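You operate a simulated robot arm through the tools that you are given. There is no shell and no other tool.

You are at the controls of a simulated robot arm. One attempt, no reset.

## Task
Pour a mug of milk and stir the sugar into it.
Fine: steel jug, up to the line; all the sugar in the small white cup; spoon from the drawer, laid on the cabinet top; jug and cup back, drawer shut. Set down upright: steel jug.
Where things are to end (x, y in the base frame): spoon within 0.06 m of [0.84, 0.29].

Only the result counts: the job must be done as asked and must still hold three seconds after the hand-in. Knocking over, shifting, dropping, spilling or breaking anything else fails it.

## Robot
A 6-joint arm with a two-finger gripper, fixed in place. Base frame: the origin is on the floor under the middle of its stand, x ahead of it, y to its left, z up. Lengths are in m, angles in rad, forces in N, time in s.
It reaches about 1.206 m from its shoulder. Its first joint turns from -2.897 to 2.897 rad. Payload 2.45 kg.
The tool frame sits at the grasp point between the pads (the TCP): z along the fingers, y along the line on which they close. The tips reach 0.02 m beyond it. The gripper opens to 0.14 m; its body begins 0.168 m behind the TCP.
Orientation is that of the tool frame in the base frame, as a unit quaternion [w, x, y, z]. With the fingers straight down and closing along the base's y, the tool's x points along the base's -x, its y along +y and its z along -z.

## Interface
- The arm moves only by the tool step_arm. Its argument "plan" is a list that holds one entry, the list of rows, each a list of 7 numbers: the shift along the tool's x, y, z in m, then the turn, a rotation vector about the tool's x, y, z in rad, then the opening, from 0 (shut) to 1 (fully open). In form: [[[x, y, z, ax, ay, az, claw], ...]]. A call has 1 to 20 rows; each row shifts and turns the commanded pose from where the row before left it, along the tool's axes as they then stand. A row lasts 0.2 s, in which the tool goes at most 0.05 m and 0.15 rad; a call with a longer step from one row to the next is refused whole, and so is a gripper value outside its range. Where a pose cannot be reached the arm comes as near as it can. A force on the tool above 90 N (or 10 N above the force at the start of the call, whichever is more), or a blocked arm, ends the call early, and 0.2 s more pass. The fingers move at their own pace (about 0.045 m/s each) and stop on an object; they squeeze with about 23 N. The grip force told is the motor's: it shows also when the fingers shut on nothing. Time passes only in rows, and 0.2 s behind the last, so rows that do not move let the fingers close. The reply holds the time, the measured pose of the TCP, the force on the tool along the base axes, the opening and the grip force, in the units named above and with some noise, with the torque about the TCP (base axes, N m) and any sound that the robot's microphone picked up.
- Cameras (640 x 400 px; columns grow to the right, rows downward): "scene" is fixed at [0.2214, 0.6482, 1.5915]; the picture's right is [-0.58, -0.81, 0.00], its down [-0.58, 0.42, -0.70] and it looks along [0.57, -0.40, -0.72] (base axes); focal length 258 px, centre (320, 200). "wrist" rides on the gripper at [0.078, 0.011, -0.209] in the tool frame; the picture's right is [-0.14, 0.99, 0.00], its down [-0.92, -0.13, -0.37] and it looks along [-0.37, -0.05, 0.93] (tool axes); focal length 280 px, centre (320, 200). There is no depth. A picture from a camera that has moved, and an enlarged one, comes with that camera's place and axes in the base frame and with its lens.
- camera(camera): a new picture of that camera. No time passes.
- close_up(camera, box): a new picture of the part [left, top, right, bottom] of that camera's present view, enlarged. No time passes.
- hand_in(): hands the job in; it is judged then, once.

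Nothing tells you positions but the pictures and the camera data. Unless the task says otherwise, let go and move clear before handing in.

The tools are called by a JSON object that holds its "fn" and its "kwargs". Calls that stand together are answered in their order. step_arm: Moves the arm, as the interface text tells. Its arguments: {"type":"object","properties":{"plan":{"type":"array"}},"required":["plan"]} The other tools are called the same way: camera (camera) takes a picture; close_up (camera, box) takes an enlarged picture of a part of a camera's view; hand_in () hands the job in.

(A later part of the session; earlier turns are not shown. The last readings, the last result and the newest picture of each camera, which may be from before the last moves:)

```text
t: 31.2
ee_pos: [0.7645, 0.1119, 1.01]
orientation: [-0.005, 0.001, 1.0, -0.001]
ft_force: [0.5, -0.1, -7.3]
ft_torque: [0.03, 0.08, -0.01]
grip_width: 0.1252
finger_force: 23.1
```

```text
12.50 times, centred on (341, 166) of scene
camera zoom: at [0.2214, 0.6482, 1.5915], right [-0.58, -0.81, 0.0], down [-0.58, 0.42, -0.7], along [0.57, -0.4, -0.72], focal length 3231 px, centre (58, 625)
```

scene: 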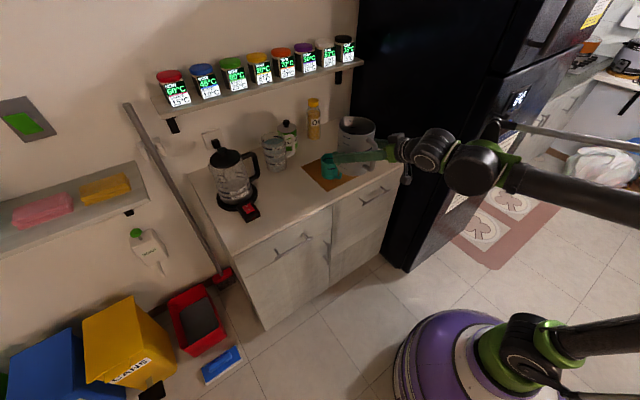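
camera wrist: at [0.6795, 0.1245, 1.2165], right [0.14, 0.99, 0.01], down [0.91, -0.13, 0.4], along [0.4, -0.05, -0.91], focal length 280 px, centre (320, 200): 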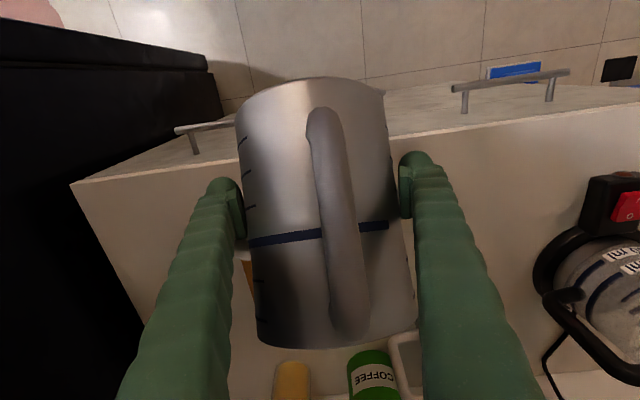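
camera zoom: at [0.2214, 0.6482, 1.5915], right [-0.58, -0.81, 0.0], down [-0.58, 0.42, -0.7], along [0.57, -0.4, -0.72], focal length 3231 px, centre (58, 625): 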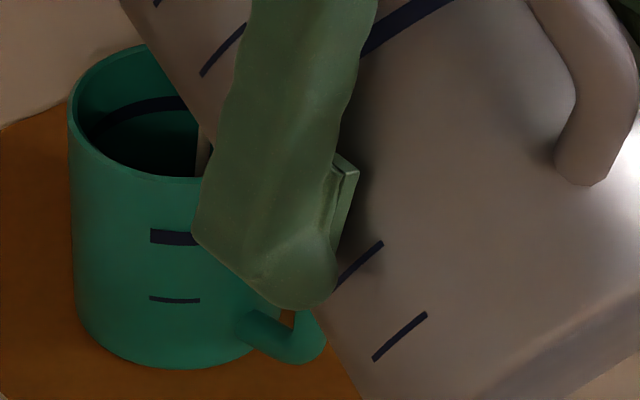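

It's trickling slowly, so I'll add another 0.05 rad.

{"fn": "step_arm", "kwargs": {"plan": [[[0, 0, 0, 0, 0.05, 0, 0], [0, 0, 0, 0, 0, 0, 0], [0, 0, 0, 0, 0, 0, 0], [0, 0, 0, 0, 0, 0, 0], [0, 0, 0, 0, 0, 0, 0], [0, 0, 0, 0, 0, 0, 0]]]}}

{"fn": "close_up", "kwargs": {"camera": "scene", "box": [325, 150, 357, 182]}}

{"fn": "camera", "kwargs": {"camera": "wrist"}}

```text
t: 32.6
ee_pos: [0.7634, 0.1122, 1.0112]
orientation: [-0.03, 0.001, 1.0, 0.0]
ft_force: [0.1, 0.6, -6.8]
ft_torque: [-0.01, 0.05, -0.02]
grip_width: 0.1248
finger_force: 23.0
```

```text
12.50 times, centred on (341, 166) of scene
camera zoom: at [0.2214, 0.6482, 1.5915], right [-0.58, -0.81, 0.0], down [-0.58, 0.42, -0.7], along [0.57, -0.4, -0.72], focal length 3231 px, centre (58, 625)
```

zoom: 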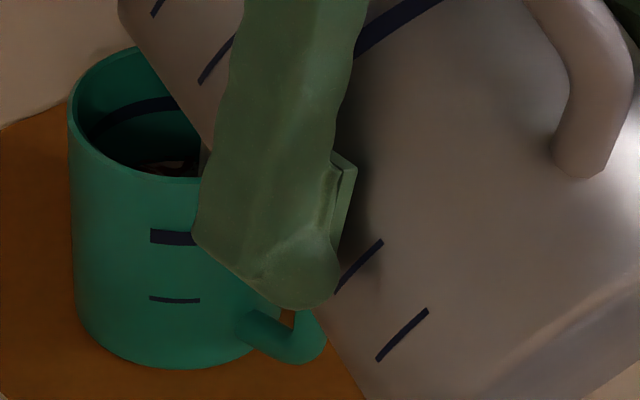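

```text
taken
camera wrist: at [0.6994, 0.1245, 1.2239], right [0.14, 0.99, -0.01], down [0.94, -0.13, 0.31], along [0.31, -0.05, -0.95], focal length 280 px, centre (320, 200)
```

wrist: 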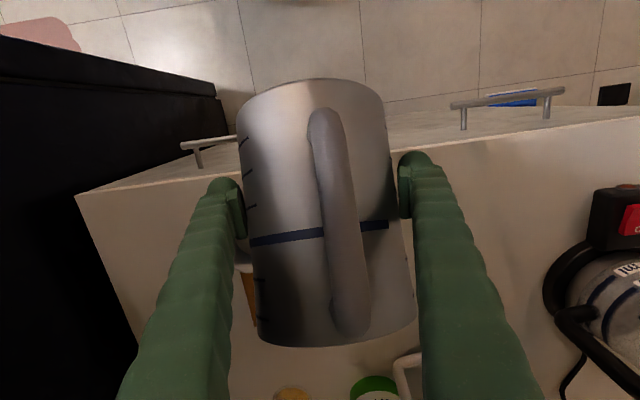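

Something pale is appearing inside the mug near the front rim, probably the milk surface. I'll zoom in closer.

{"fn": "close_up", "kwargs": {"camera": "scene", "box": [328, 152, 344, 168]}}

```text
16.00 times, centred on (336, 160) of scene
camera zoom: at [0.2214, 0.6482, 1.5915], right [-0.58, -0.81, 0.0], down [-0.58, 0.42, -0.7], along [0.57, -0.4, -0.72], focal length 4135 px, centre (64, 840)
```

zoom: 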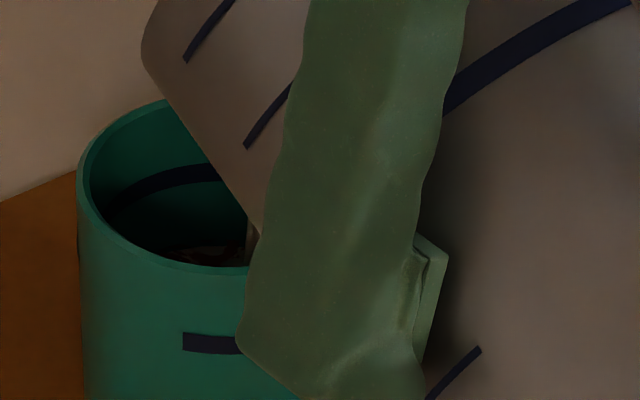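

The milk surface is visible at roughly half the height of the line. I'll hold and then continue with small increments.

{"fn": "step_arm", "kwargs": {"plan": [[[0, 0, 0, 0, 0, 0, 0], [0, 0, 0, 0, 0, 0, 0], [0, 0, 0, 0, 0, 0, 0], [0, 0, 0, 0, 0, 0, 0], [0, 0, 0, 0, 0, 0, 0]]]}}

{"fn": "close_up", "kwargs": {"camera": "scene", "box": [328, 152, 344, 168]}}

```text
t: 33.8
ee_pos: [0.7649, 0.1121, 1.0103]
orientation: [-0.029, 0.0, 1.0, 0.0]
ft_force: [0.4, 0.1, -6.3]
ft_torque: [0.01, 0.05, -0.01]
grip_width: 0.125
finger_force: 23.0
```

```text
16.00 times, centred on (336, 160) of scene
camera zoom: at [0.2214, 0.6482, 1.5915], right [-0.58, -0.81, 0.0], down [-0.58, 0.42, -0.7], along [0.57, -0.4, -0.72], focal length 4135 px, centre (64, 840)
```

zoom: 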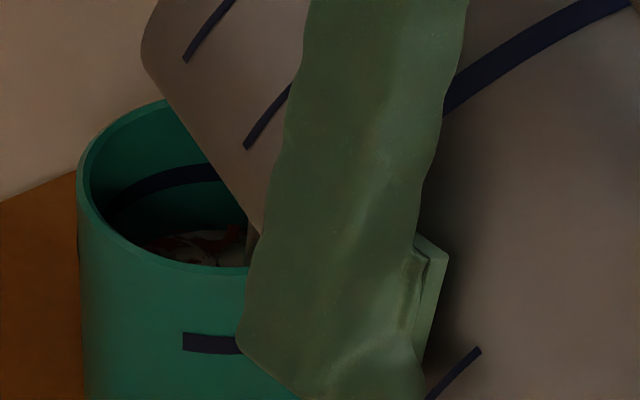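

The level is rising steadily and still flowing at this tilt. I'll hold on a little longer.

{"fn": "step_arm", "kwargs": {"plan": [[[0, 0, 0, 0, 0, 0, 0], [0, 0, 0, 0, 0, 0, 0], [0, 0, 0, 0, 0, 0, 0], [0, 0, 0, 0, 0, 0, 0]]]}}

{"fn": "close_up", "kwargs": {"camera": "scene", "box": [328, 152, 344, 168]}}

```text
t: 34.8
ee_pos: [0.7637, 0.1129, 1.0105]
orientation: [-0.03, 0.0, 1.0, 0.0]
ft_force: [-0.4, 0.1, -6.5]
ft_torque: [0.02, 0.04, 0.0]
grip_width: 0.1248
finger_force: 23.0
```

```text
16.00 times, centred on (336, 160) of scene
camera zoom: at [0.2214, 0.6482, 1.5915], right [-0.58, -0.81, 0.0], down [-0.58, 0.42, -0.7], along [0.57, -0.4, -0.72], focal length 4135 px, centre (64, 840)
```

zoom: 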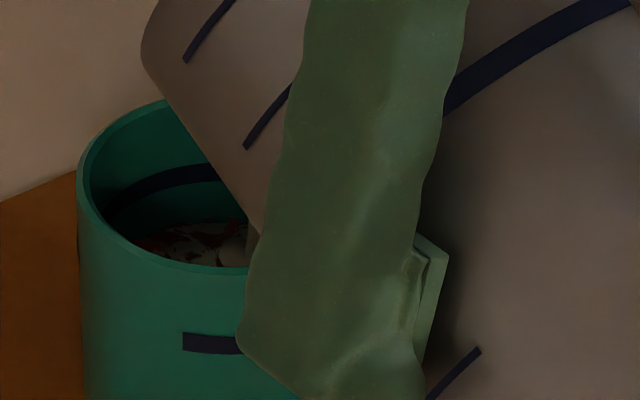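

The surface is now about 60% of the way to the line and the flow is slowing. I'm adding 0.03 rad.

{"fn": "step_arm", "kwargs": {"plan": [[[0, 0, 0, 0, 0.03, 0, 0], [0, 0, 0, 0, 0, 0, 0], [0, 0, 0, 0, 0, 0, 0], [0, 0, 0, 0, 0, 0, 0], [0, 0, 0, 0, 0, 0, 0]]]}}

{"fn": "close_up", "kwargs": {"camera": "scene", "box": [328, 152, 344, 168]}}

```text
t: 36.0
ee_pos: [0.7639, 0.112, 1.01]
orientation: [-0.045, 0.0, 0.999, 0.0]
ft_force: [0.3, 0.6, -6.2]
ft_torque: [-0.02, 0.05, 0.02]
grip_width: 0.1249
finger_force: 22.5
```

```text
16.00 times, centred on (336, 160) of scene
camera zoom: at [0.2214, 0.6482, 1.5915], right [-0.58, -0.81, 0.0], down [-0.58, 0.42, -0.7], along [0.57, -0.4, -0.72], focal length 4135 px, centre (64, 840)
```

zoom: 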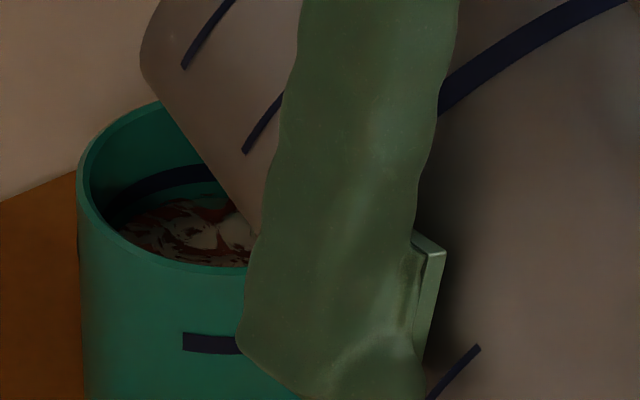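

The surface is now just below the line (roughly 5–8 mm). I'll do short holds from here.

{"fn": "step_arm", "kwargs": {"plan": [[[0, 0, 0, 0, 0, 0, 0], [0, 0, 0, 0, 0, 0, 0]]]}}

{"fn": "close_up", "kwargs": {"camera": "scene", "box": [328, 152, 344, 168]}}

```text
t: 36.6
ee_pos: [0.7642, 0.1128, 1.01]
orientation: [-0.045, 0.001, 0.999, 0.0]
ft_force: [-0.4, -0.2, -6.6]
ft_torque: [0.03, 0.03, -0.02]
grip_width: 0.1248
finger_force: 23.5
```

```text
16.00 times, centred on (336, 160) of scene
camera zoom: at [0.2214, 0.6482, 1.5915], right [-0.58, -0.81, 0.0], down [-0.58, 0.42, -0.7], along [0.57, -0.4, -0.72], focal length 4135 px, centre (64, 840)
```

zoom: 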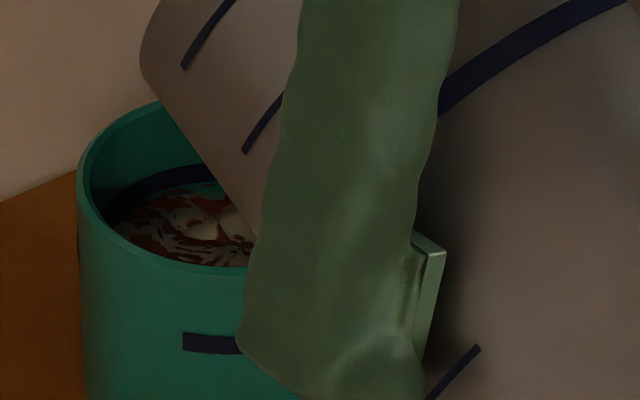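

The level is right at the lower edge of the band, so I'll tilt back now to stop the flow and inspect properly.

{"fn": "step_arm", "kwargs": {"plan": [[[0, 0, 0, 0, -0.12, 0, 0], [0, 0, 0, 0, -0.12, 0, 0], [0, 0, 0, 0, -0.06, 0, 0]]]}}

{"fn": "close_up", "kwargs": {"camera": "scene", "box": [320, 148, 348, 176]}}

{"fn": "close_up", "kwargs": {"camera": "scene", "box": [310, 120, 390, 190]}}

```text
t: 37.4
ee_pos: [0.7639, 0.1123, 1.0098]
orientation: [0.105, 0.001, 0.994, 0.0]
ft_force: [0.2, 0.4, -6.8]
ft_torque: [0.01, 0.1, 0.0]
grip_width: 0.1245
finger_force: 22.5
```

```text
14.29 times, centred on (334, 162) of scene
camera zoom: at [0.2214, 0.6482, 1.5915], right [-0.58, -0.81, 0.0], down [-0.58, 0.42, -0.7], along [0.57, -0.4, -0.72], focal length 3692 px, centre (120, 743)
```

zoom: 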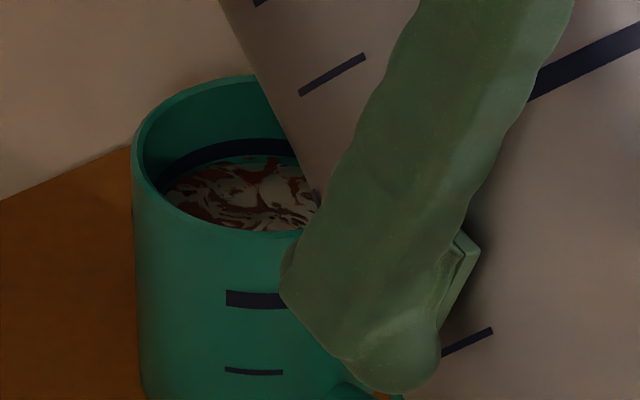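

```text
5.71 times, centred on (350, 155) of scene
camera zoom: at [0.2214, 0.6482, 1.5915], right [-0.58, -0.81, 0.0], down [-0.58, 0.42, -0.7], along [0.57, -0.4, -0.72], focal length 1477 px, centre (149, 457)
```

zoom: 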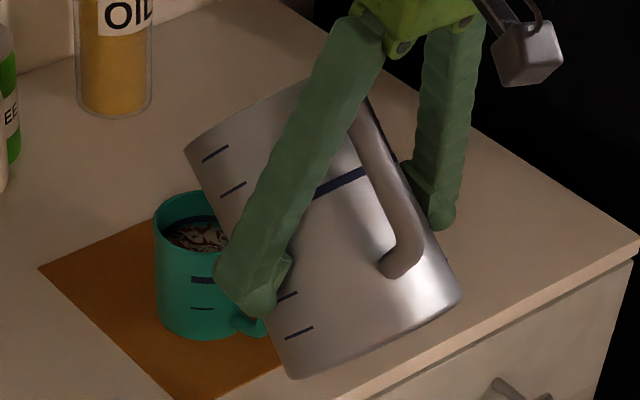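

The milk sits right at the lower edge of the band, so I'll add a very short top-up to bring it onto the line.

{"fn": "step_arm", "kwargs": {"plan": [[[0, 0, 0, 0, 0.15, 0, 0], [0, 0, 0, 0, 0.15, 0, 0], [0, 0, 0, 0, 0, 0, 0], [0, 0, 0, 0, -0.15, 0, 0], [0, 0, 0, 0, -0.15, 0, 0], [0, 0, 0, 0, 0, 0, 0]]]}}

{"fn": "close_up", "kwargs": {"camera": "scene", "box": [320, 148, 348, 176]}}

```text
t: 38.8
ee_pos: [0.7648, 0.1134, 1.0108]
orientation: [0.106, 0.001, 0.994, 0.0]
ft_force: [0.1, 0.2, -6.7]
ft_torque: [0.01, 0.1, 0.02]
grip_width: 0.123
finger_force: 22.9
```

```text
14.29 times, centred on (334, 162) of scene
camera zoom: at [0.2214, 0.6482, 1.5915], right [-0.58, -0.81, 0.0], down [-0.58, 0.42, -0.7], along [0.57, -0.4, -0.72], focal length 3692 px, centre (120, 743)
```

zoom: 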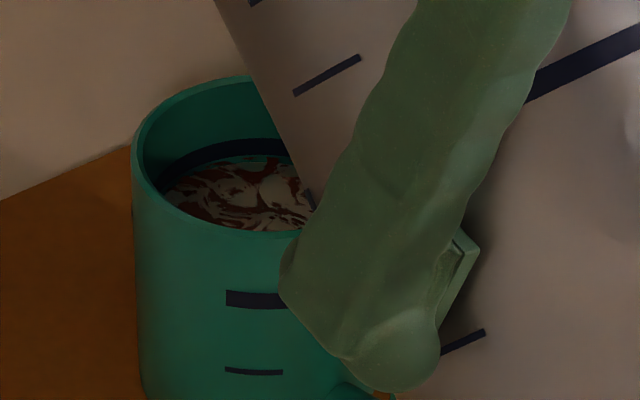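

No visible change from that. I'll check the jug's seating in the grip before another top-up.

{"fn": "camera", "kwargs": {"camera": "wrist"}}

{"fn": "close_up", "kwargs": {"camera": "scene", "box": [326, 152, 340, 166]}}

```text
taken
camera wrist: at [0.6453, 0.1249, 1.1987], right [0.14, 0.99, 0.03], down [0.82, -0.13, 0.55], along [0.55, -0.05, -0.83], focal length 280 px, centre (320, 200)
```

wrist: 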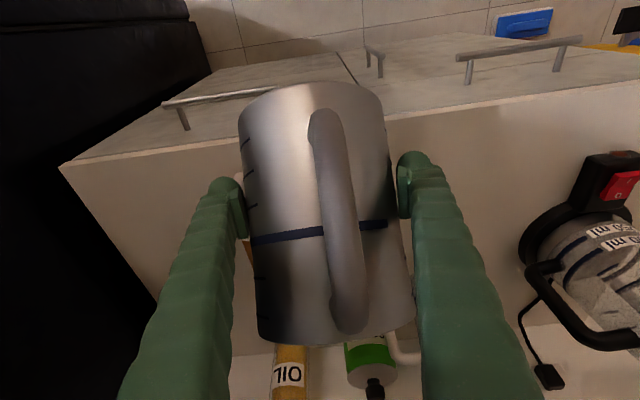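

```text
16.00 times, centred on (333, 159) of scene
camera zoom: at [0.2214, 0.6482, 1.5915], right [-0.58, -0.81, 0.0], down [-0.58, 0.42, -0.7], along [0.57, -0.4, -0.72], focal length 4135 px, centre (112, 856)
```

zoom: 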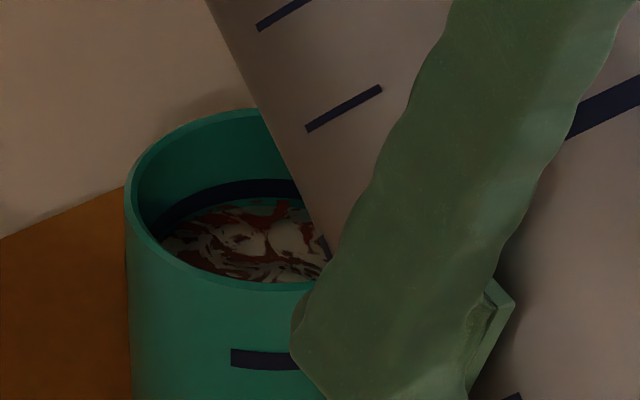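

The jug has crept about a centimetre outward in the fingers, so I'll stop pouring, level it again gently and set it back before it slips any further. The milk already reaches the line's lower edge.

{"fn": "step_arm", "kwargs": {"plan": [[[0, 0, 0, 0, -0.1, 0, 0], [0, 0, 0, 0, -0.1, 0, 0], [0, 0, 0, 0, -0.1, 0, 0], [0, 0, 0, 0, -0.1, 0, 0], [0, 0, 0, 0, -0.1, 0, 0], [0, 0, 0, 0, -0.1, 0, 0]]]}}

{"fn": "camera", "kwargs": {"camera": "wrist"}}

{"fn": "close_up", "kwargs": {"camera": "scene", "box": [310, 100, 430, 190]}}

```text
t: 40.2
ee_pos: [0.7655, 0.1126, 1.0107]
orientation: [0.395, 0.001, 0.919, 0.0]
ft_force: [-1.1, 0.5, -6.1]
ft_torque: [0.01, 0.05, 0.02]
grip_width: 0.1231
finger_force: 22.8
```

```text
taken
camera wrist: at [0.5601, 0.1247, 1.098], right [0.1, 0.99, 0.1], down [0.37, -0.13, 0.92], along [0.93, -0.05, -0.37], focal length 280 px, centre (320, 200)
```

wrist: 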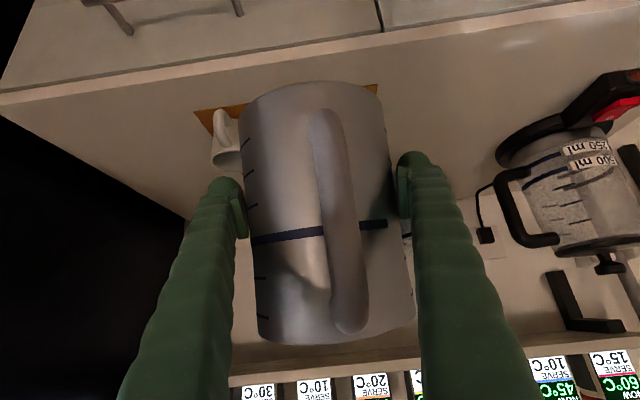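

```text
4.44 times, centred on (370, 145) of scene
camera zoom: at [0.2214, 0.6482, 1.5915], right [-0.58, -0.81, 0.0], down [-0.58, 0.42, -0.7], along [0.57, -0.4, -0.72], focal length 1149 px, centre (98, 444)
```

zoom: 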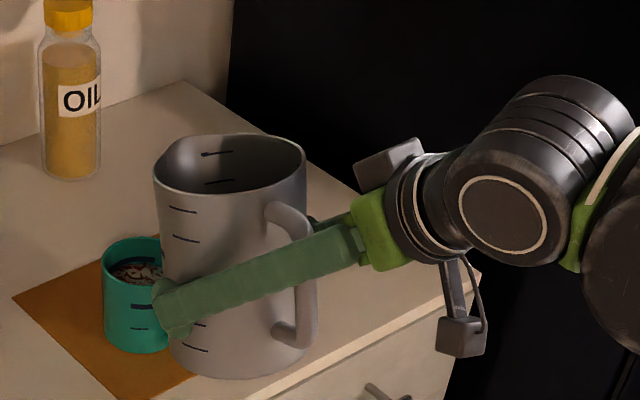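

I'll raise the jug and pull it away from the mug before finishing the levelling, so its base clears the mug handle.

{"fn": "step_arm", "kwargs": {"plan": [[[-0.0077, 0, -0.021, 0, 0, 0, 0], [-0.0077, 0, -0.021, 0, 0, 0, 0], [-0.0077, 0, -0.021, 0, 0, 0, 0], [0, 0, 0, 0, -0.08, 0, 0], [0, 0, 0, 0, -0.08, 0, 0], [0, 0, 0, 0, -0.075, 0, 0], [0, 0, 0, 0, 0, 0, 0]]]}}

{"fn": "camera", "kwargs": {"camera": "wrist"}}

{"fn": "close_up", "kwargs": {"camera": "scene", "box": [310, 100, 430, 190]}}

{"fn": "close_up", "kwargs": {"camera": "scene", "box": [316, 146, 348, 178]}}

```text
t: 41.8
ee_pos: [0.7358, 0.1148, 1.0714]
orientation: [0.499, 0.001, 0.867, 0.0]
ft_force: [0.3, 0.1, -7.3]
ft_torque: [0.01, 0.01, 0.01]
grip_width: 0.1227
finger_force: 23.4
```

```text
taken
camera wrist: at [0.5156, 0.1257, 1.109], right [0.07, 0.99, 0.12], down [0.14, -0.13, 0.98], along [0.99, -0.05, -0.15], focal length 280 px, centre (320, 200)
```

wrist: 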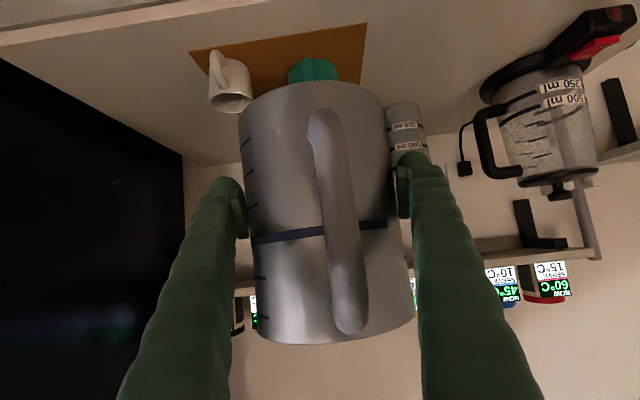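

```text
4.44 times, centred on (370, 145) of scene
camera zoom: at [0.2214, 0.6482, 1.5915], right [-0.58, -0.81, 0.0], down [-0.58, 0.42, -0.7], along [0.57, -0.4, -0.72], focal length 1149 px, centre (98, 444)
```

zoom: 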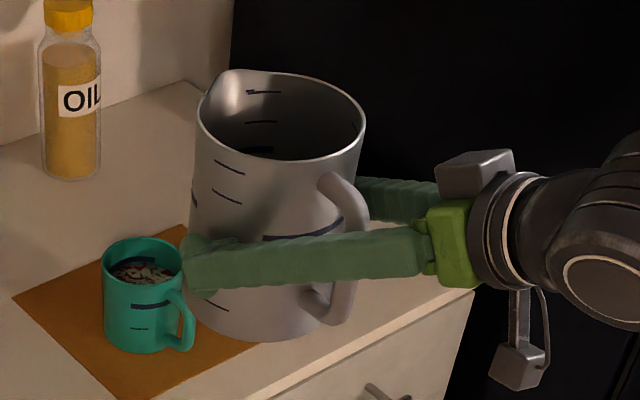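

```text
12.50 times, centred on (332, 162) of scene
camera zoom: at [0.2214, 0.6482, 1.5915], right [-0.58, -0.81, 0.0], down [-0.58, 0.42, -0.7], along [0.57, -0.4, -0.72], focal length 3231 px, centre (170, 675)
```

zoom: 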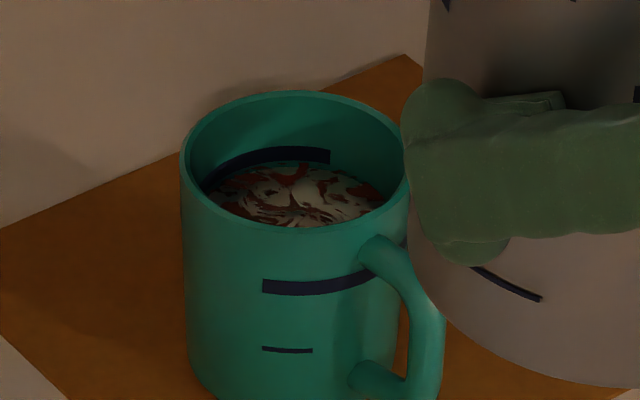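

The mug is fully visible now. I'll zoom in as far as possible to judge the milk level against the band.

{"fn": "close_up", "kwargs": {"camera": "scene", "box": [320, 150, 342, 172]}}

```text
16.00 times, centred on (331, 161) of scene
camera zoom: at [0.2214, 0.6482, 1.5915], right [-0.58, -0.81, 0.0], down [-0.58, 0.42, -0.7], along [0.57, -0.4, -0.72], focal length 4135 px, centre (144, 824)
```

zoom: 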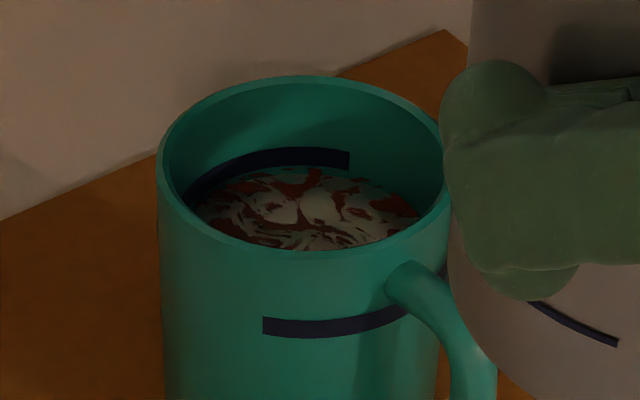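

The milk sits at the lower edge of the band, about 4 mm short of its middle. I'll set the jug back on its spot, re-grip it deeper, and then do a small controlled top-up.

{"fn": "step_arm", "kwargs": {"plan": [[[-0.0055, -0.012, 0.0095, 0, 0, 0, 0], [-0.011, -0.0243, 0.019, 0, 0, 0, 0], [-0.011, -0.0243, 0.019, 0, 0, 0, 0], [-0.011, -0.0243, 0.019, 0, 0, 0, 0], [-0.011, -0.0243, 0.019, 0, 0, 0, 0], [-0.011, -0.0243, 0.019, 0, 0, 0, 0], [-0.011, -0.0243, 0.019, 0, 0, 0, 0], [-0.011, -0.0243, 0.019, 0, 0, 0, 0], [-0.011, -0.0243, 0.019, 0, 0, 0, 0], [-0.011, -0.0243, 0.019, 0, 0, 0, 0], [-0.0055, -0.0122, 0.0095, 0, 0, 0, 0], [0, 0, 0, 0, 0, 0, 0]]]}}

{"fn": "camera", "kwargs": {"camera": "wrist"}}

{"fn": "close_up", "kwargs": {"camera": "scene", "box": [310, 80, 450, 190]}}

```text
t: 44.4
ee_pos: [0.9541, -0.1312, 1.072]
orientation: [0.5, 0.0, 0.866, 0.0]
ft_force: [0.0, 0.4, -6.3]
ft_torque: [-0.02, 0.04, 0.03]
grip_width: 0.1228
finger_force: 22.8
```

```text
taken
camera wrist: at [0.7351, -0.1186, 1.1091], right [0.07, 0.99, 0.12], down [0.14, -0.13, 0.98], along [0.99, -0.05, -0.15], focal length 280 px, centre (320, 200)
```

wrist: 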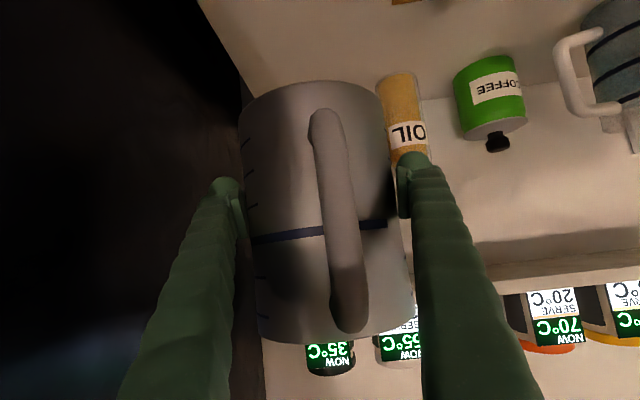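

```text
3.64 times, centred on (380, 135) of scene
camera zoom: at [0.2214, 0.6482, 1.5915], right [-0.58, -0.81, 0.0], down [-0.58, 0.42, -0.7], along [0.57, -0.4, -0.72], focal length 940 px, centre (102, 436)
```

zoom: 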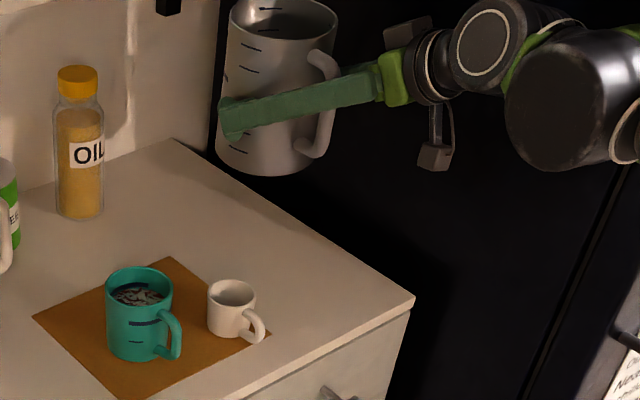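

The jug is back above its home spot. I'm lowering it to just above the top.

{"fn": "step_arm", "kwargs": {"plan": [[[0.0208, 0.001, 0.012, 0, 0, 0, 0], [0.0208, 0.001, 0.012, 0, 0, 0, 0], [0.0208, 0, 0.012, 0, 0, 0, 0], [0.0208, 0, 0.012, 0, 0, 0, 0], [0.013, 0, 0.0075, 0, 0, 0, 0], [0, 0, 0, 0, 0, 0, 0]]]}}

{"fn": "close_up", "kwargs": {"camera": "scene", "box": [330, 90, 420, 170]}}

```text
t: 45.8
ee_pos: [0.9553, -0.1275, 0.9572]
orientation: [0.499, 0.001, 0.867, -0.001]
ft_force: [0.1, 1.0, -6.0]
ft_torque: [-0.02, 0.07, 0.02]
grip_width: 0.1225
finger_force: 23.1
```

```text
5.00 times, centred on (375, 130) of scene
camera zoom: at [0.2214, 0.6482, 1.5915], right [-0.58, -0.81, 0.0], down [-0.58, 0.42, -0.7], along [0.57, -0.4, -0.72], focal length 1292 px, centre (45, 550)
```

zoom: 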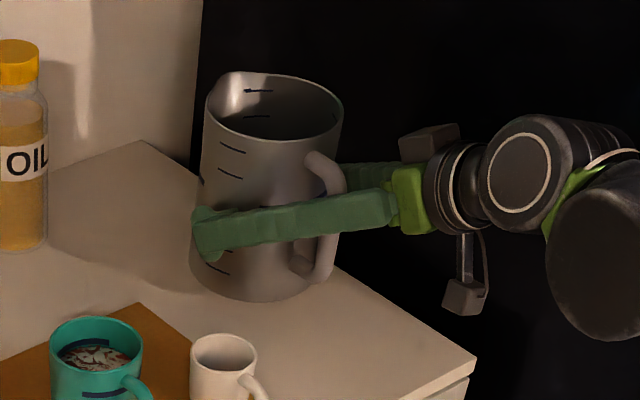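

Nearly down, so I'm descending in 3 mm steps and watching the force.

{"fn": "step_arm", "kwargs": {"plan": [[[0.0026, 0, 0.0015, 0, 0, 0, 0], [0.0026, 0, 0.0015, 0, 0, 0, 0], [0.0026, 0, 0.0015, 0, 0, 0, 0], [0.0026, 0, 0.0015, 0, 0, 0, 0], [0.0026, 0, 0.0015, 0, 0, 0, 0]]]}}

```text
t: 47.0
ee_pos: [0.9538, -0.1291, 0.9433]
orientation: [0.499, 0.001, 0.867, -0.001]
ft_force: [-0.3, 0.1, -6.8]
ft_torque: [0.02, 0.01, 0.01]
grip_width: 0.1226
finger_force: 22.9
```

{"fn": "step_arm", "kwargs": {"plan": [[[0.0022, 0, 0.00125, 0, 0, 0, 0], [0.0022, 0, 0.00125, 0, 0, 0, 0]]]}}

{"fn": "close_up", "kwargs": {"camera": "scene", "box": [330, 90, 420, 170]}}

```text
t: 47.6
ee_pos: [0.9532, -0.1288, 0.939]
orientation: [0.499, 0.0, 0.866, 0.0]
ft_force: [0.6, 0.0, -6.3]
ft_torque: [-0.01, 0.04, 0.02]
grip_width: 0.1229
finger_force: 22.6
```

```text
5.00 times, centred on (375, 130) of scene
camera zoom: at [0.2214, 0.6482, 1.5915], right [-0.58, -0.81, 0.0], down [-0.58, 0.42, -0.7], along [0.57, -0.4, -0.72], focal length 1292 px, centre (45, 550)
```

zoom: 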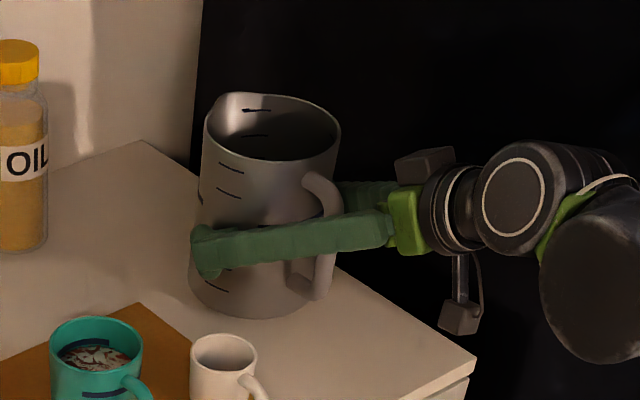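

It hasn't touched down yet, so I'm continuing carefully.

{"fn": "step_arm", "kwargs": {"plan": [[[0.0022, 0, 0.00125, 0, 0, 0, 0], [0.0022, 0, 0.00125, 0, 0, 0, 0]]]}}

```text
t: 48.2
ee_pos: [0.9546, -0.1294, 0.9335]
orientation: [0.499, 0.001, 0.866, 0.0]
ft_force: [-0.2, -0.6, -6.7]
ft_torque: [0.01, 0.05, 0.01]
grip_width: 0.1224
finger_force: 23.1
```

{"fn": "step_arm", "kwargs": {"plan": [[[0.0022, 0, 0.00125, 0, 0, 0, 0], [0, 0, 0, 0, 0, 0, 0]]]}}

```text
t: 48.8
ee_pos: [0.954, -0.1282, 0.9317]
orientation: [0.499, 0.001, 0.867, 0.0]
ft_force: [-0.6, 0.3, -6.7]
ft_torque: [-0.02, 0.08, 0.03]
grip_width: 0.1226
finger_force: 23.2
```

{"fn": "step_arm", "kwargs": {"plan": [[[0.0017, 0, 0.001, 0, 0, 0, 0], [0.0017, 0, 0.001, 0, 0, 0, 0]]]}}

{"fn": "close_up", "kwargs": {"camera": "scene", "box": [330, 90, 420, 170]}}

{"fn": "camera", "kwargs": {"camera": "wrist"}}

```text
t: 49.4
ee_pos: [0.9526, -0.1286, 0.9298]
orientation: [0.5, 0.002, 0.866, -0.001]
ft_force: [-1.1, -4.4, 16.0]
ft_torque: [-0.07, 0.06, -0.05]
grip_width: 0.1213
finger_force: 23.0
```

```text
5.00 times, centred on (375, 130) of scene
camera zoom: at [0.2214, 0.6482, 1.5915], right [-0.58, -0.81, 0.0], down [-0.58, 0.42, -0.7], along [0.57, -0.4, -0.72], focal length 1292 px, centre (45, 550)
```

zoom: 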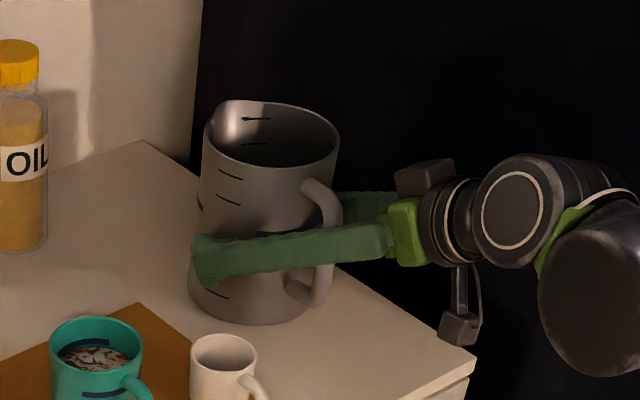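

```text
taken
camera wrist: at [0.733, -0.1173, 0.9668], right [0.07, 0.99, 0.12], down [0.14, -0.13, 0.98], along [0.99, -0.05, -0.15], focal length 280 px, centre (320, 200)
```

wrist: 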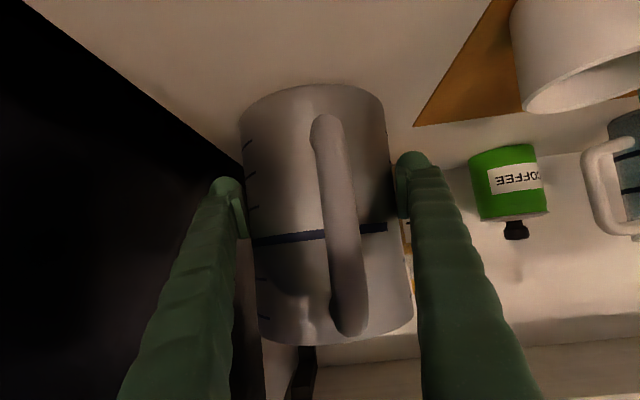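

Touchdown is confirmed by the force reversal. I'm opening the gripper.

{"fn": "step_arm", "kwargs": {"plan": [[[-0.001, 0, -0.0005, 0, 0, 0, 0], [0, 0, 0, 0, 0, 0, 1], [0, 0, 0, 0, 0, 0, 1], [0, 0, 0, 0, 0, 0, 1]]]}}

{"fn": "camera", "kwargs": {"camera": "wrist"}}

{"fn": "close_up", "kwargs": {"camera": "scene", "box": [330, 90, 420, 170]}}

```text
t: 50.4
ee_pos: [0.9524, -0.1276, 0.9293]
orientation: [0.499, 0.001, 0.867, -0.001]
ft_force: [0.5, -0.1, -0.9]
ft_torque: [-0.02, 0.01, 0.02]
grip_width: 0.1401
finger_force: 0.1
```

```text
taken
camera wrist: at [0.7334, -0.1164, 0.9671], right [0.07, 0.99, 0.12], down [0.14, -0.13, 0.98], along [0.99, -0.05, -0.15], focal length 280 px, centre (320, 200)
```

wrist: 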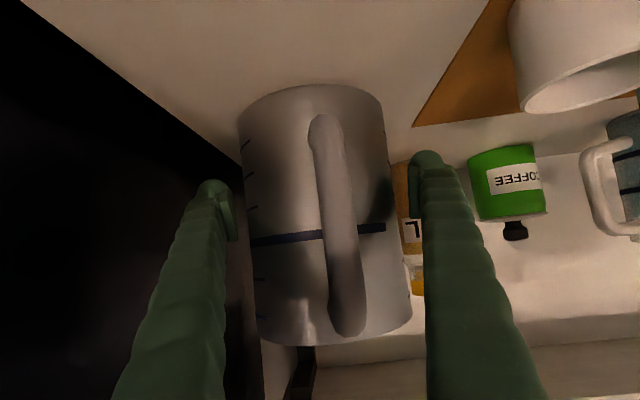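

```text
5.00 times, centred on (375, 130) of scene
camera zoom: at [0.2214, 0.6482, 1.5915], right [-0.58, -0.81, 0.0], down [-0.58, 0.42, -0.7], along [0.57, -0.4, -0.72], focal length 1292 px, centre (45, 550)
```

zoom: 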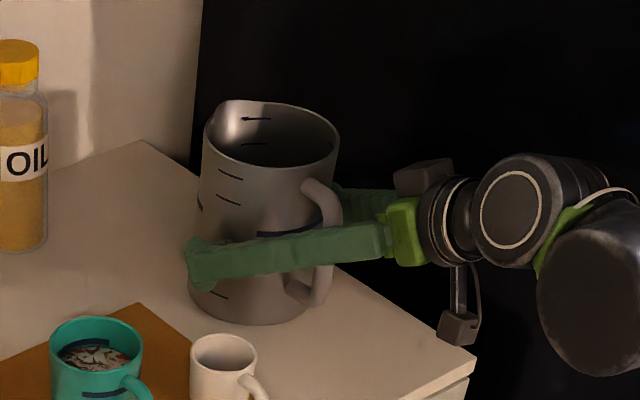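

The jug is standing upright within a few millimetres of where it started. Its axis is actually about 3 cm ahead of my grip, so I'll slide the open fingers forward and take a deeper hold for the top-up.

{"fn": "step_arm", "kwargs": {"plan": [[[-0.0067, 0, 0.0115, 0, 0, 0, 1], [-0.0067, 0, 0.0115, 0, 0, 0, 1], [-0.0067, 0, 0.0115, 0, 0, 0, 1]]]}}

{"fn": "camera", "kwargs": {"camera": "wrist"}}

{"fn": "close_up", "kwargs": {"camera": "scene", "box": [330, 90, 420, 170]}}

```text
t: 51.2
ee_pos: [0.9925, -0.1275, 0.9293]
orientation: [0.499, -0.001, 0.867, 0.001]
ft_force: [0.0, -0.9, 0.8]
ft_torque: [0.04, 0.01, 0.02]
grip_width: 0.1405
finger_force: 0.0
```

```text
taken
camera wrist: at [0.7736, -0.1156, 0.9665], right [0.07, 0.99, 0.12], down [0.14, -0.13, 0.98], along [0.99, -0.05, -0.15], focal length 280 px, centre (320, 200)
```

wrist: 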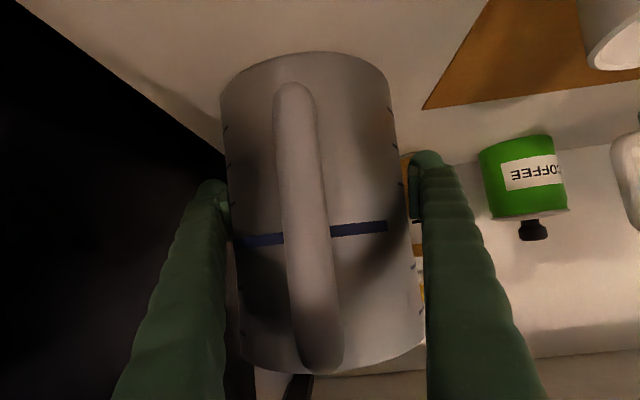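

```text
5.00 times, centred on (375, 130) of scene
camera zoom: at [0.2214, 0.6482, 1.5915], right [-0.58, -0.81, 0.0], down [-0.58, 0.42, -0.7], along [0.57, -0.4, -0.72], focal length 1292 px, centre (45, 550)
```

zoom: 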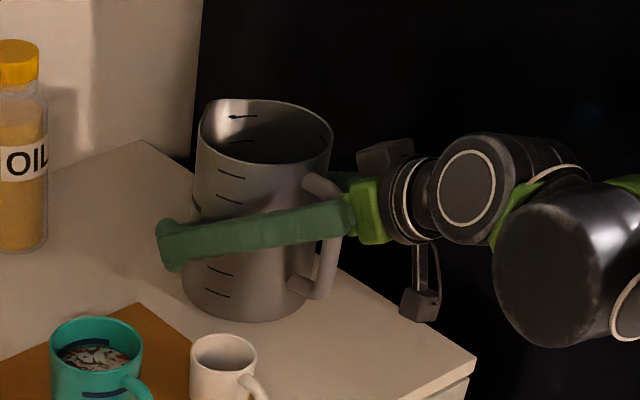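

The left finger brushed the jug and shifted it by a few millimetres, but it stands fine and its axis is now at the grip point. I'm closing.

{"fn": "step_arm", "kwargs": {"plan": [[[0, -0.002, 0, 0, 0, 0, 0], [0, 0, 0, 0, 0, 0, 0], [0, 0, 0, 0, 0, 0, 0], [0, 0, 0, 0, 0, 0, 0], [0, 0, 0, 0, 0, 0, 0]]]}}

{"fn": "camera", "kwargs": {"camera": "wrist"}}

```text
t: 52.4
ee_pos: [0.9911, -0.1293, 0.9284]
orientation: [0.498, 0.002, 0.867, -0.001]
ft_force: [0.4, 2.6, 1.3]
ft_torque: [0.18, 0.03, -0.07]
grip_width: 0.1362
finger_force: 23.1
```

```text
taken
camera wrist: at [0.7729, -0.1175, 0.9666], right [0.07, 0.99, 0.12], down [0.14, -0.13, 0.98], along [0.99, -0.05, -0.15], focal length 280 px, centre (320, 200)
```

wrist: 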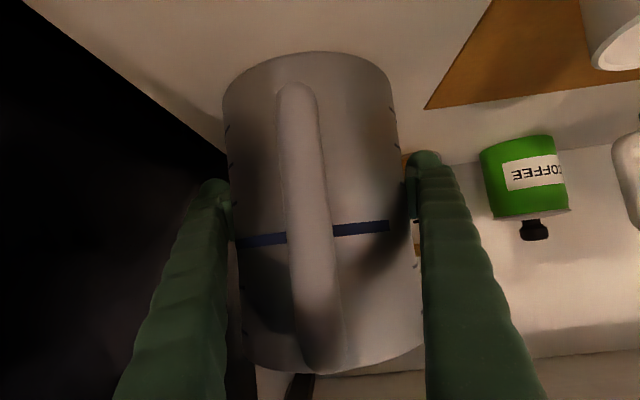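

Solid deeper grip at 0.136 m, the true diameter. I'm lifting and carrying it back to the mug.

{"fn": "step_arm", "kwargs": {"plan": [[[-0.0043, 0, -0.0025, 0, 0, 0, 0], [-0.0108, 0, -0.0062, 0, 0, 0, 0], [-0.0217, 0, -0.0125, 0, 0, 0, 0], [-0.0217, 0, -0.0125, 0, 0, 0, 0], [-0.0217, 0, -0.0125, 0, 0, 0, 0], [-0.0217, 0, -0.0125, 0, 0, 0, 0], [-0.0217, 0, -0.0125, 0, 0, 0, 0], [0.0051, 0.0121, -0.0089, 0, 0, 0, 0], [0.0104, 0.0242, -0.0179, 0, 0, 0, 0], [0.0104, 0.0242, -0.0179, 0, 0, 0, 0], [0.0104, 0.0242, -0.0179, 0, 0, 0, 0], [0.0104, 0.0242, -0.0179, 0, 0, 0, 0], [0.0104, 0.0242, -0.0179, 0, 0, 0, 0], [0.0104, 0.0242, -0.0179, 0, 0, 0, 0], [0.0104, 0.0242, -0.0179, 0, 0, 0, 0], [0.0104, 0.0242, -0.0179, 0, 0, 0, 0], [0.0104, 0.0242, -0.0179, 0, 0, 0, 0], [0.0051, 0.0121, -0.0089, 0, 0, 0, 0], [0, 0, 0, 0, 0, 0, 0]]]}}

{"fn": "camera", "kwargs": {"camera": "wrist"}}

{"fn": "close_up", "kwargs": {"camera": "scene", "box": [310, 90, 450, 190]}}

```text
t: 56.4
ee_pos: [0.786, 0.112, 1.0704]
orientation: [0.499, 0.001, 0.867, 0.0]
ft_force: [0.1, -0.7, -6.9]
ft_torque: [0.01, -0.16, -0.02]
grip_width: 0.1363
finger_force: 23.5
```

```text
taken
camera wrist: at [0.5667, 0.124, 1.1087], right [0.07, 0.99, 0.12], down [0.14, -0.13, 0.98], along [0.99, -0.05, -0.15], focal length 280 px, centre (320, 200)
```

wrist: 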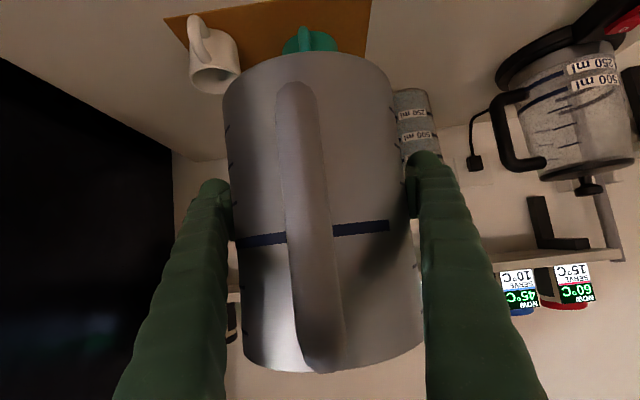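

```text
4.00 times, centred on (380, 140) of scene
camera zoom: at [0.2214, 0.6482, 1.5915], right [-0.58, -0.81, 0.0], down [-0.58, 0.42, -0.7], along [0.57, -0.4, -0.72], focal length 1034 px, centre (80, 440)
```

zoom: 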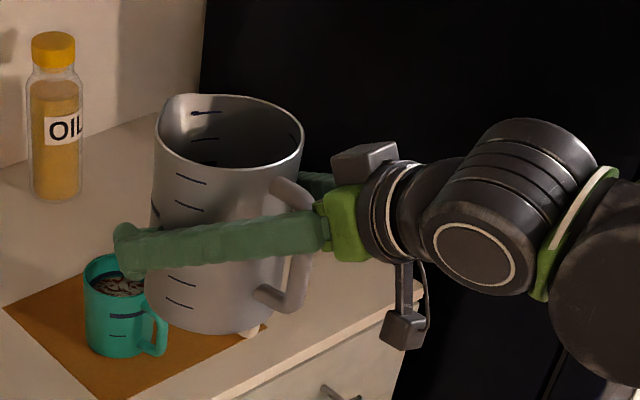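

The jug is steady and the spout tip is about 5 cm ahead of the grip point. I'm tilting 40°, moving into position, then tilting further to just below the pour angle.

{"fn": "step_arm", "kwargs": {"plan": [[[0, 0, 0, 0, 0.1, 0, 0], [0, 0, 0, 0, 0.1, 0, 0], [0, 0, 0, 0, 0.1, 0, 0], [0, 0, 0, 0, 0.1, 0, 0], [0, 0, 0, 0, 0.1, 0, 0], [0, 0, 0, 0, 0.1, 0, 0], [0, 0, 0, 0, 0.1, 0, 0], [0.0157, 0.004, 0.0343, 0, 0, 0, 0], [0.0157, 0.004, 0.0343, 0, 0, 0, 0], [0, 0, 0, 0, 0.08, 0, 0], [0, 0, 0, 0, 0.08, 0, 0], [0, 0, 0, 0, 0.08, 0, 0], [0, 0, 0, 0, 0, 0, 0]]]}}

{"fn": "close_up", "kwargs": {"camera": "scene", "box": [310, 120, 390, 190]}}

{"fn": "camera", "kwargs": {"camera": "wrist"}}

```text
t: 59.2
ee_pos: [0.7806, 0.1188, 0.9953]
orientation: [0.052, 0.0, 0.999, 0.0]
ft_force: [1.0, 0.2, -6.4]
ft_torque: [0.02, -0.04, 0.0]
grip_width: 0.1361
finger_force: 23.4
```

```text
5.71 times, centred on (350, 155) of scene
camera zoom: at [0.2214, 0.6482, 1.5915], right [-0.58, -0.81, 0.0], down [-0.58, 0.42, -0.7], along [0.57, -0.4, -0.72], focal length 1477 px, centre (149, 457)
```

zoom: 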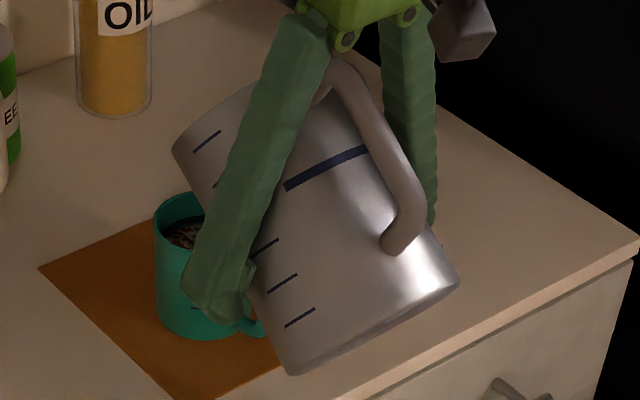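

```text
taken
camera wrist: at [0.6815, 0.1316, 1.196], right [0.14, 0.99, 0.01], down [0.88, -0.13, 0.46], along [0.46, -0.05, -0.89], focal length 280 px, centre (320, 200)
```

wrist: 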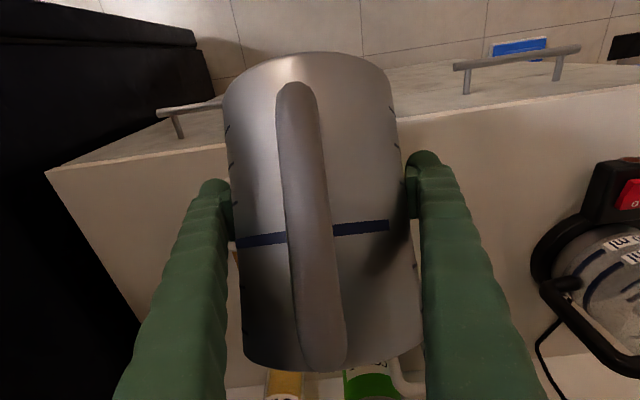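

The grip is stable with no slip this time. I'm tilting on in small increments toward the flow angle.

{"fn": "step_arm", "kwargs": {"plan": [[[0, 0, 0, 0, 0.05, 0, 0], [0, 0, 0, 0, 0.05, 0, 0], [0, 0, 0, 0, 0, 0, 0]]]}}

{"fn": "close_up", "kwargs": {"camera": "scene", "box": [320, 148, 348, 176]}}

```text
t: 60.0
ee_pos: [0.7805, 0.1196, 0.9944]
orientation: [0.003, 0.001, 1.0, 0.0]
ft_force: [0.0, -0.8, -6.1]
ft_torque: [0.01, -0.06, -0.06]
grip_width: 0.1361
finger_force: 23.1
```

```text
14.29 times, centred on (334, 162) of scene
camera zoom: at [0.2214, 0.6482, 1.5915], right [-0.58, -0.81, 0.0], down [-0.58, 0.42, -0.7], along [0.57, -0.4, -0.72], focal length 3692 px, centre (120, 743)
```

zoom: 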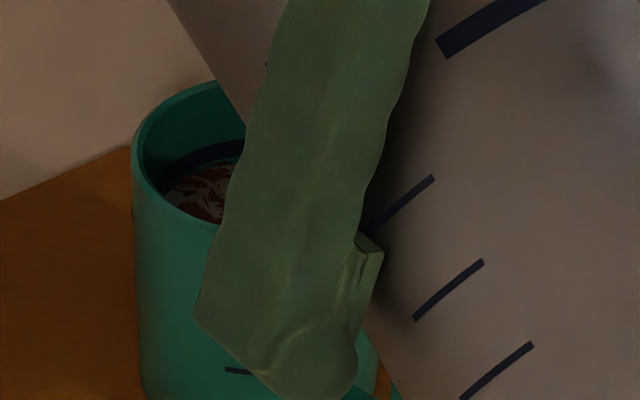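

{"fn": "step_arm", "kwargs": {"plan": [[[0, 0, 0, 0, 0.04, 0, 0], [0, 0, 0, 0, 0, 0, 0]]]}}

{"fn": "close_up", "kwargs": {"camera": "scene", "box": [320, 148, 348, 176]}}

```text
t: 60.6
ee_pos: [0.7797, 0.1193, 0.9969]
orientation: [-0.017, 0.001, 1.0, 0.0]
ft_force: [-0.3, 0.7, -6.3]
ft_torque: [-0.03, -0.03, 0.02]
grip_width: 0.1362
finger_force: 23.8
```

```text
14.29 times, centred on (334, 162) of scene
camera zoom: at [0.2214, 0.6482, 1.5915], right [-0.58, -0.81, 0.0], down [-0.58, 0.42, -0.7], along [0.57, -0.4, -0.72], focal length 3692 px, centre (120, 743)
```

zoom: 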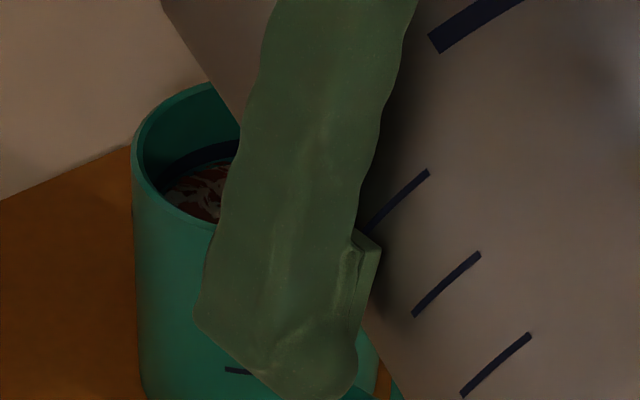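

{"fn": "step_arm", "kwargs": {"plan": [[[0, 0, 0, 0, 0.03, 0, 0], [0, 0, 0, 0, 0, 0, 0]]]}}

{"fn": "close_up", "kwargs": {"camera": "scene", "box": [322, 150, 344, 172]}}

```text
t: 61.2
ee_pos: [0.7797, 0.1198, 0.9959]
orientation: [-0.032, 0.001, 0.999, 0.0]
ft_force: [-0.4, 0.3, -6.6]
ft_torque: [0.02, -0.05, 0.03]
grip_width: 0.1362
finger_force: 23.2
```

```text
16.00 times, centred on (333, 161) of scene
camera zoom: at [0.2214, 0.6482, 1.5915], right [-0.58, -0.81, 0.0], down [-0.58, 0.42, -0.7], along [0.57, -0.4, -0.72], focal length 4135 px, centre (112, 824)
```

zoom: 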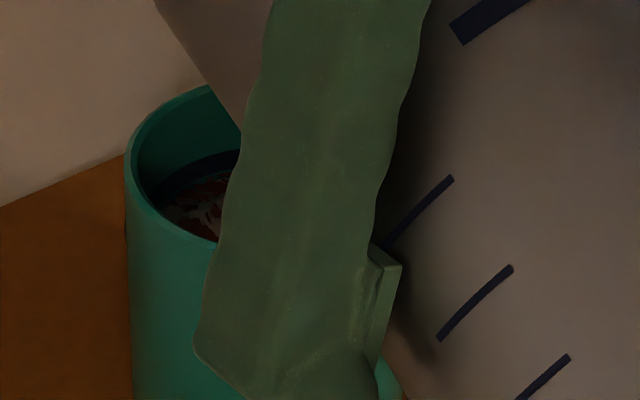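

{"fn": "step_arm", "kwargs": {"plan": [[[0, 0, 0, 0, 0.03, 0, 0], [0, 0, 0, 0, 0, 0, 0]]]}}

{"fn": "close_up", "kwargs": {"camera": "scene", "box": [322, 150, 344, 172]}}

```text
t: 61.8
ee_pos: [0.7804, 0.1207, 0.9951]
orientation: [-0.048, 0.0, 0.999, -0.001]
ft_force: [0.4, -0.5, -5.7]
ft_torque: [0.0, -0.03, 0.01]
grip_width: 0.1362
finger_force: 23.3
```

```text
16.00 times, centred on (333, 161) of scene
camera zoom: at [0.2214, 0.6482, 1.5915], right [-0.58, -0.81, 0.0], down [-0.58, 0.42, -0.7], along [0.57, -0.4, -0.72], focal length 4135 px, centre (112, 824)
```

zoom: 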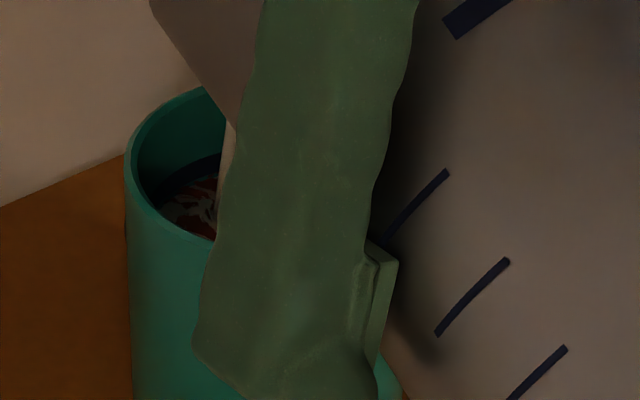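

Milk is flowing again into the mug. I'll do a very short hold, then stop.

{"fn": "step_arm", "kwargs": {"plan": [[[0, 0, 0, 0, 0, 0, 0]]]}}

{"fn": "close_up", "kwargs": {"camera": "scene", "box": [322, 150, 344, 172]}}

```text
t: 62.2
ee_pos: [0.7808, 0.1197, 0.9962]
orientation: [-0.047, 0.001, 0.999, 0.0]
ft_force: [-0.2, -0.3, -6.8]
ft_torque: [-0.02, -0.05, 0.01]
grip_width: 0.1365
finger_force: 23.5
```

```text
16.00 times, centred on (333, 161) of scene
camera zoom: at [0.2214, 0.6482, 1.5915], right [-0.58, -0.81, 0.0], down [-0.58, 0.42, -0.7], along [0.57, -0.4, -0.72], focal length 4135 px, centre (112, 824)
```

zoom: 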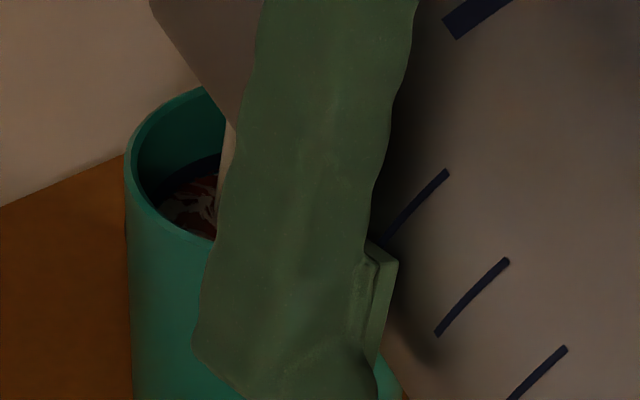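

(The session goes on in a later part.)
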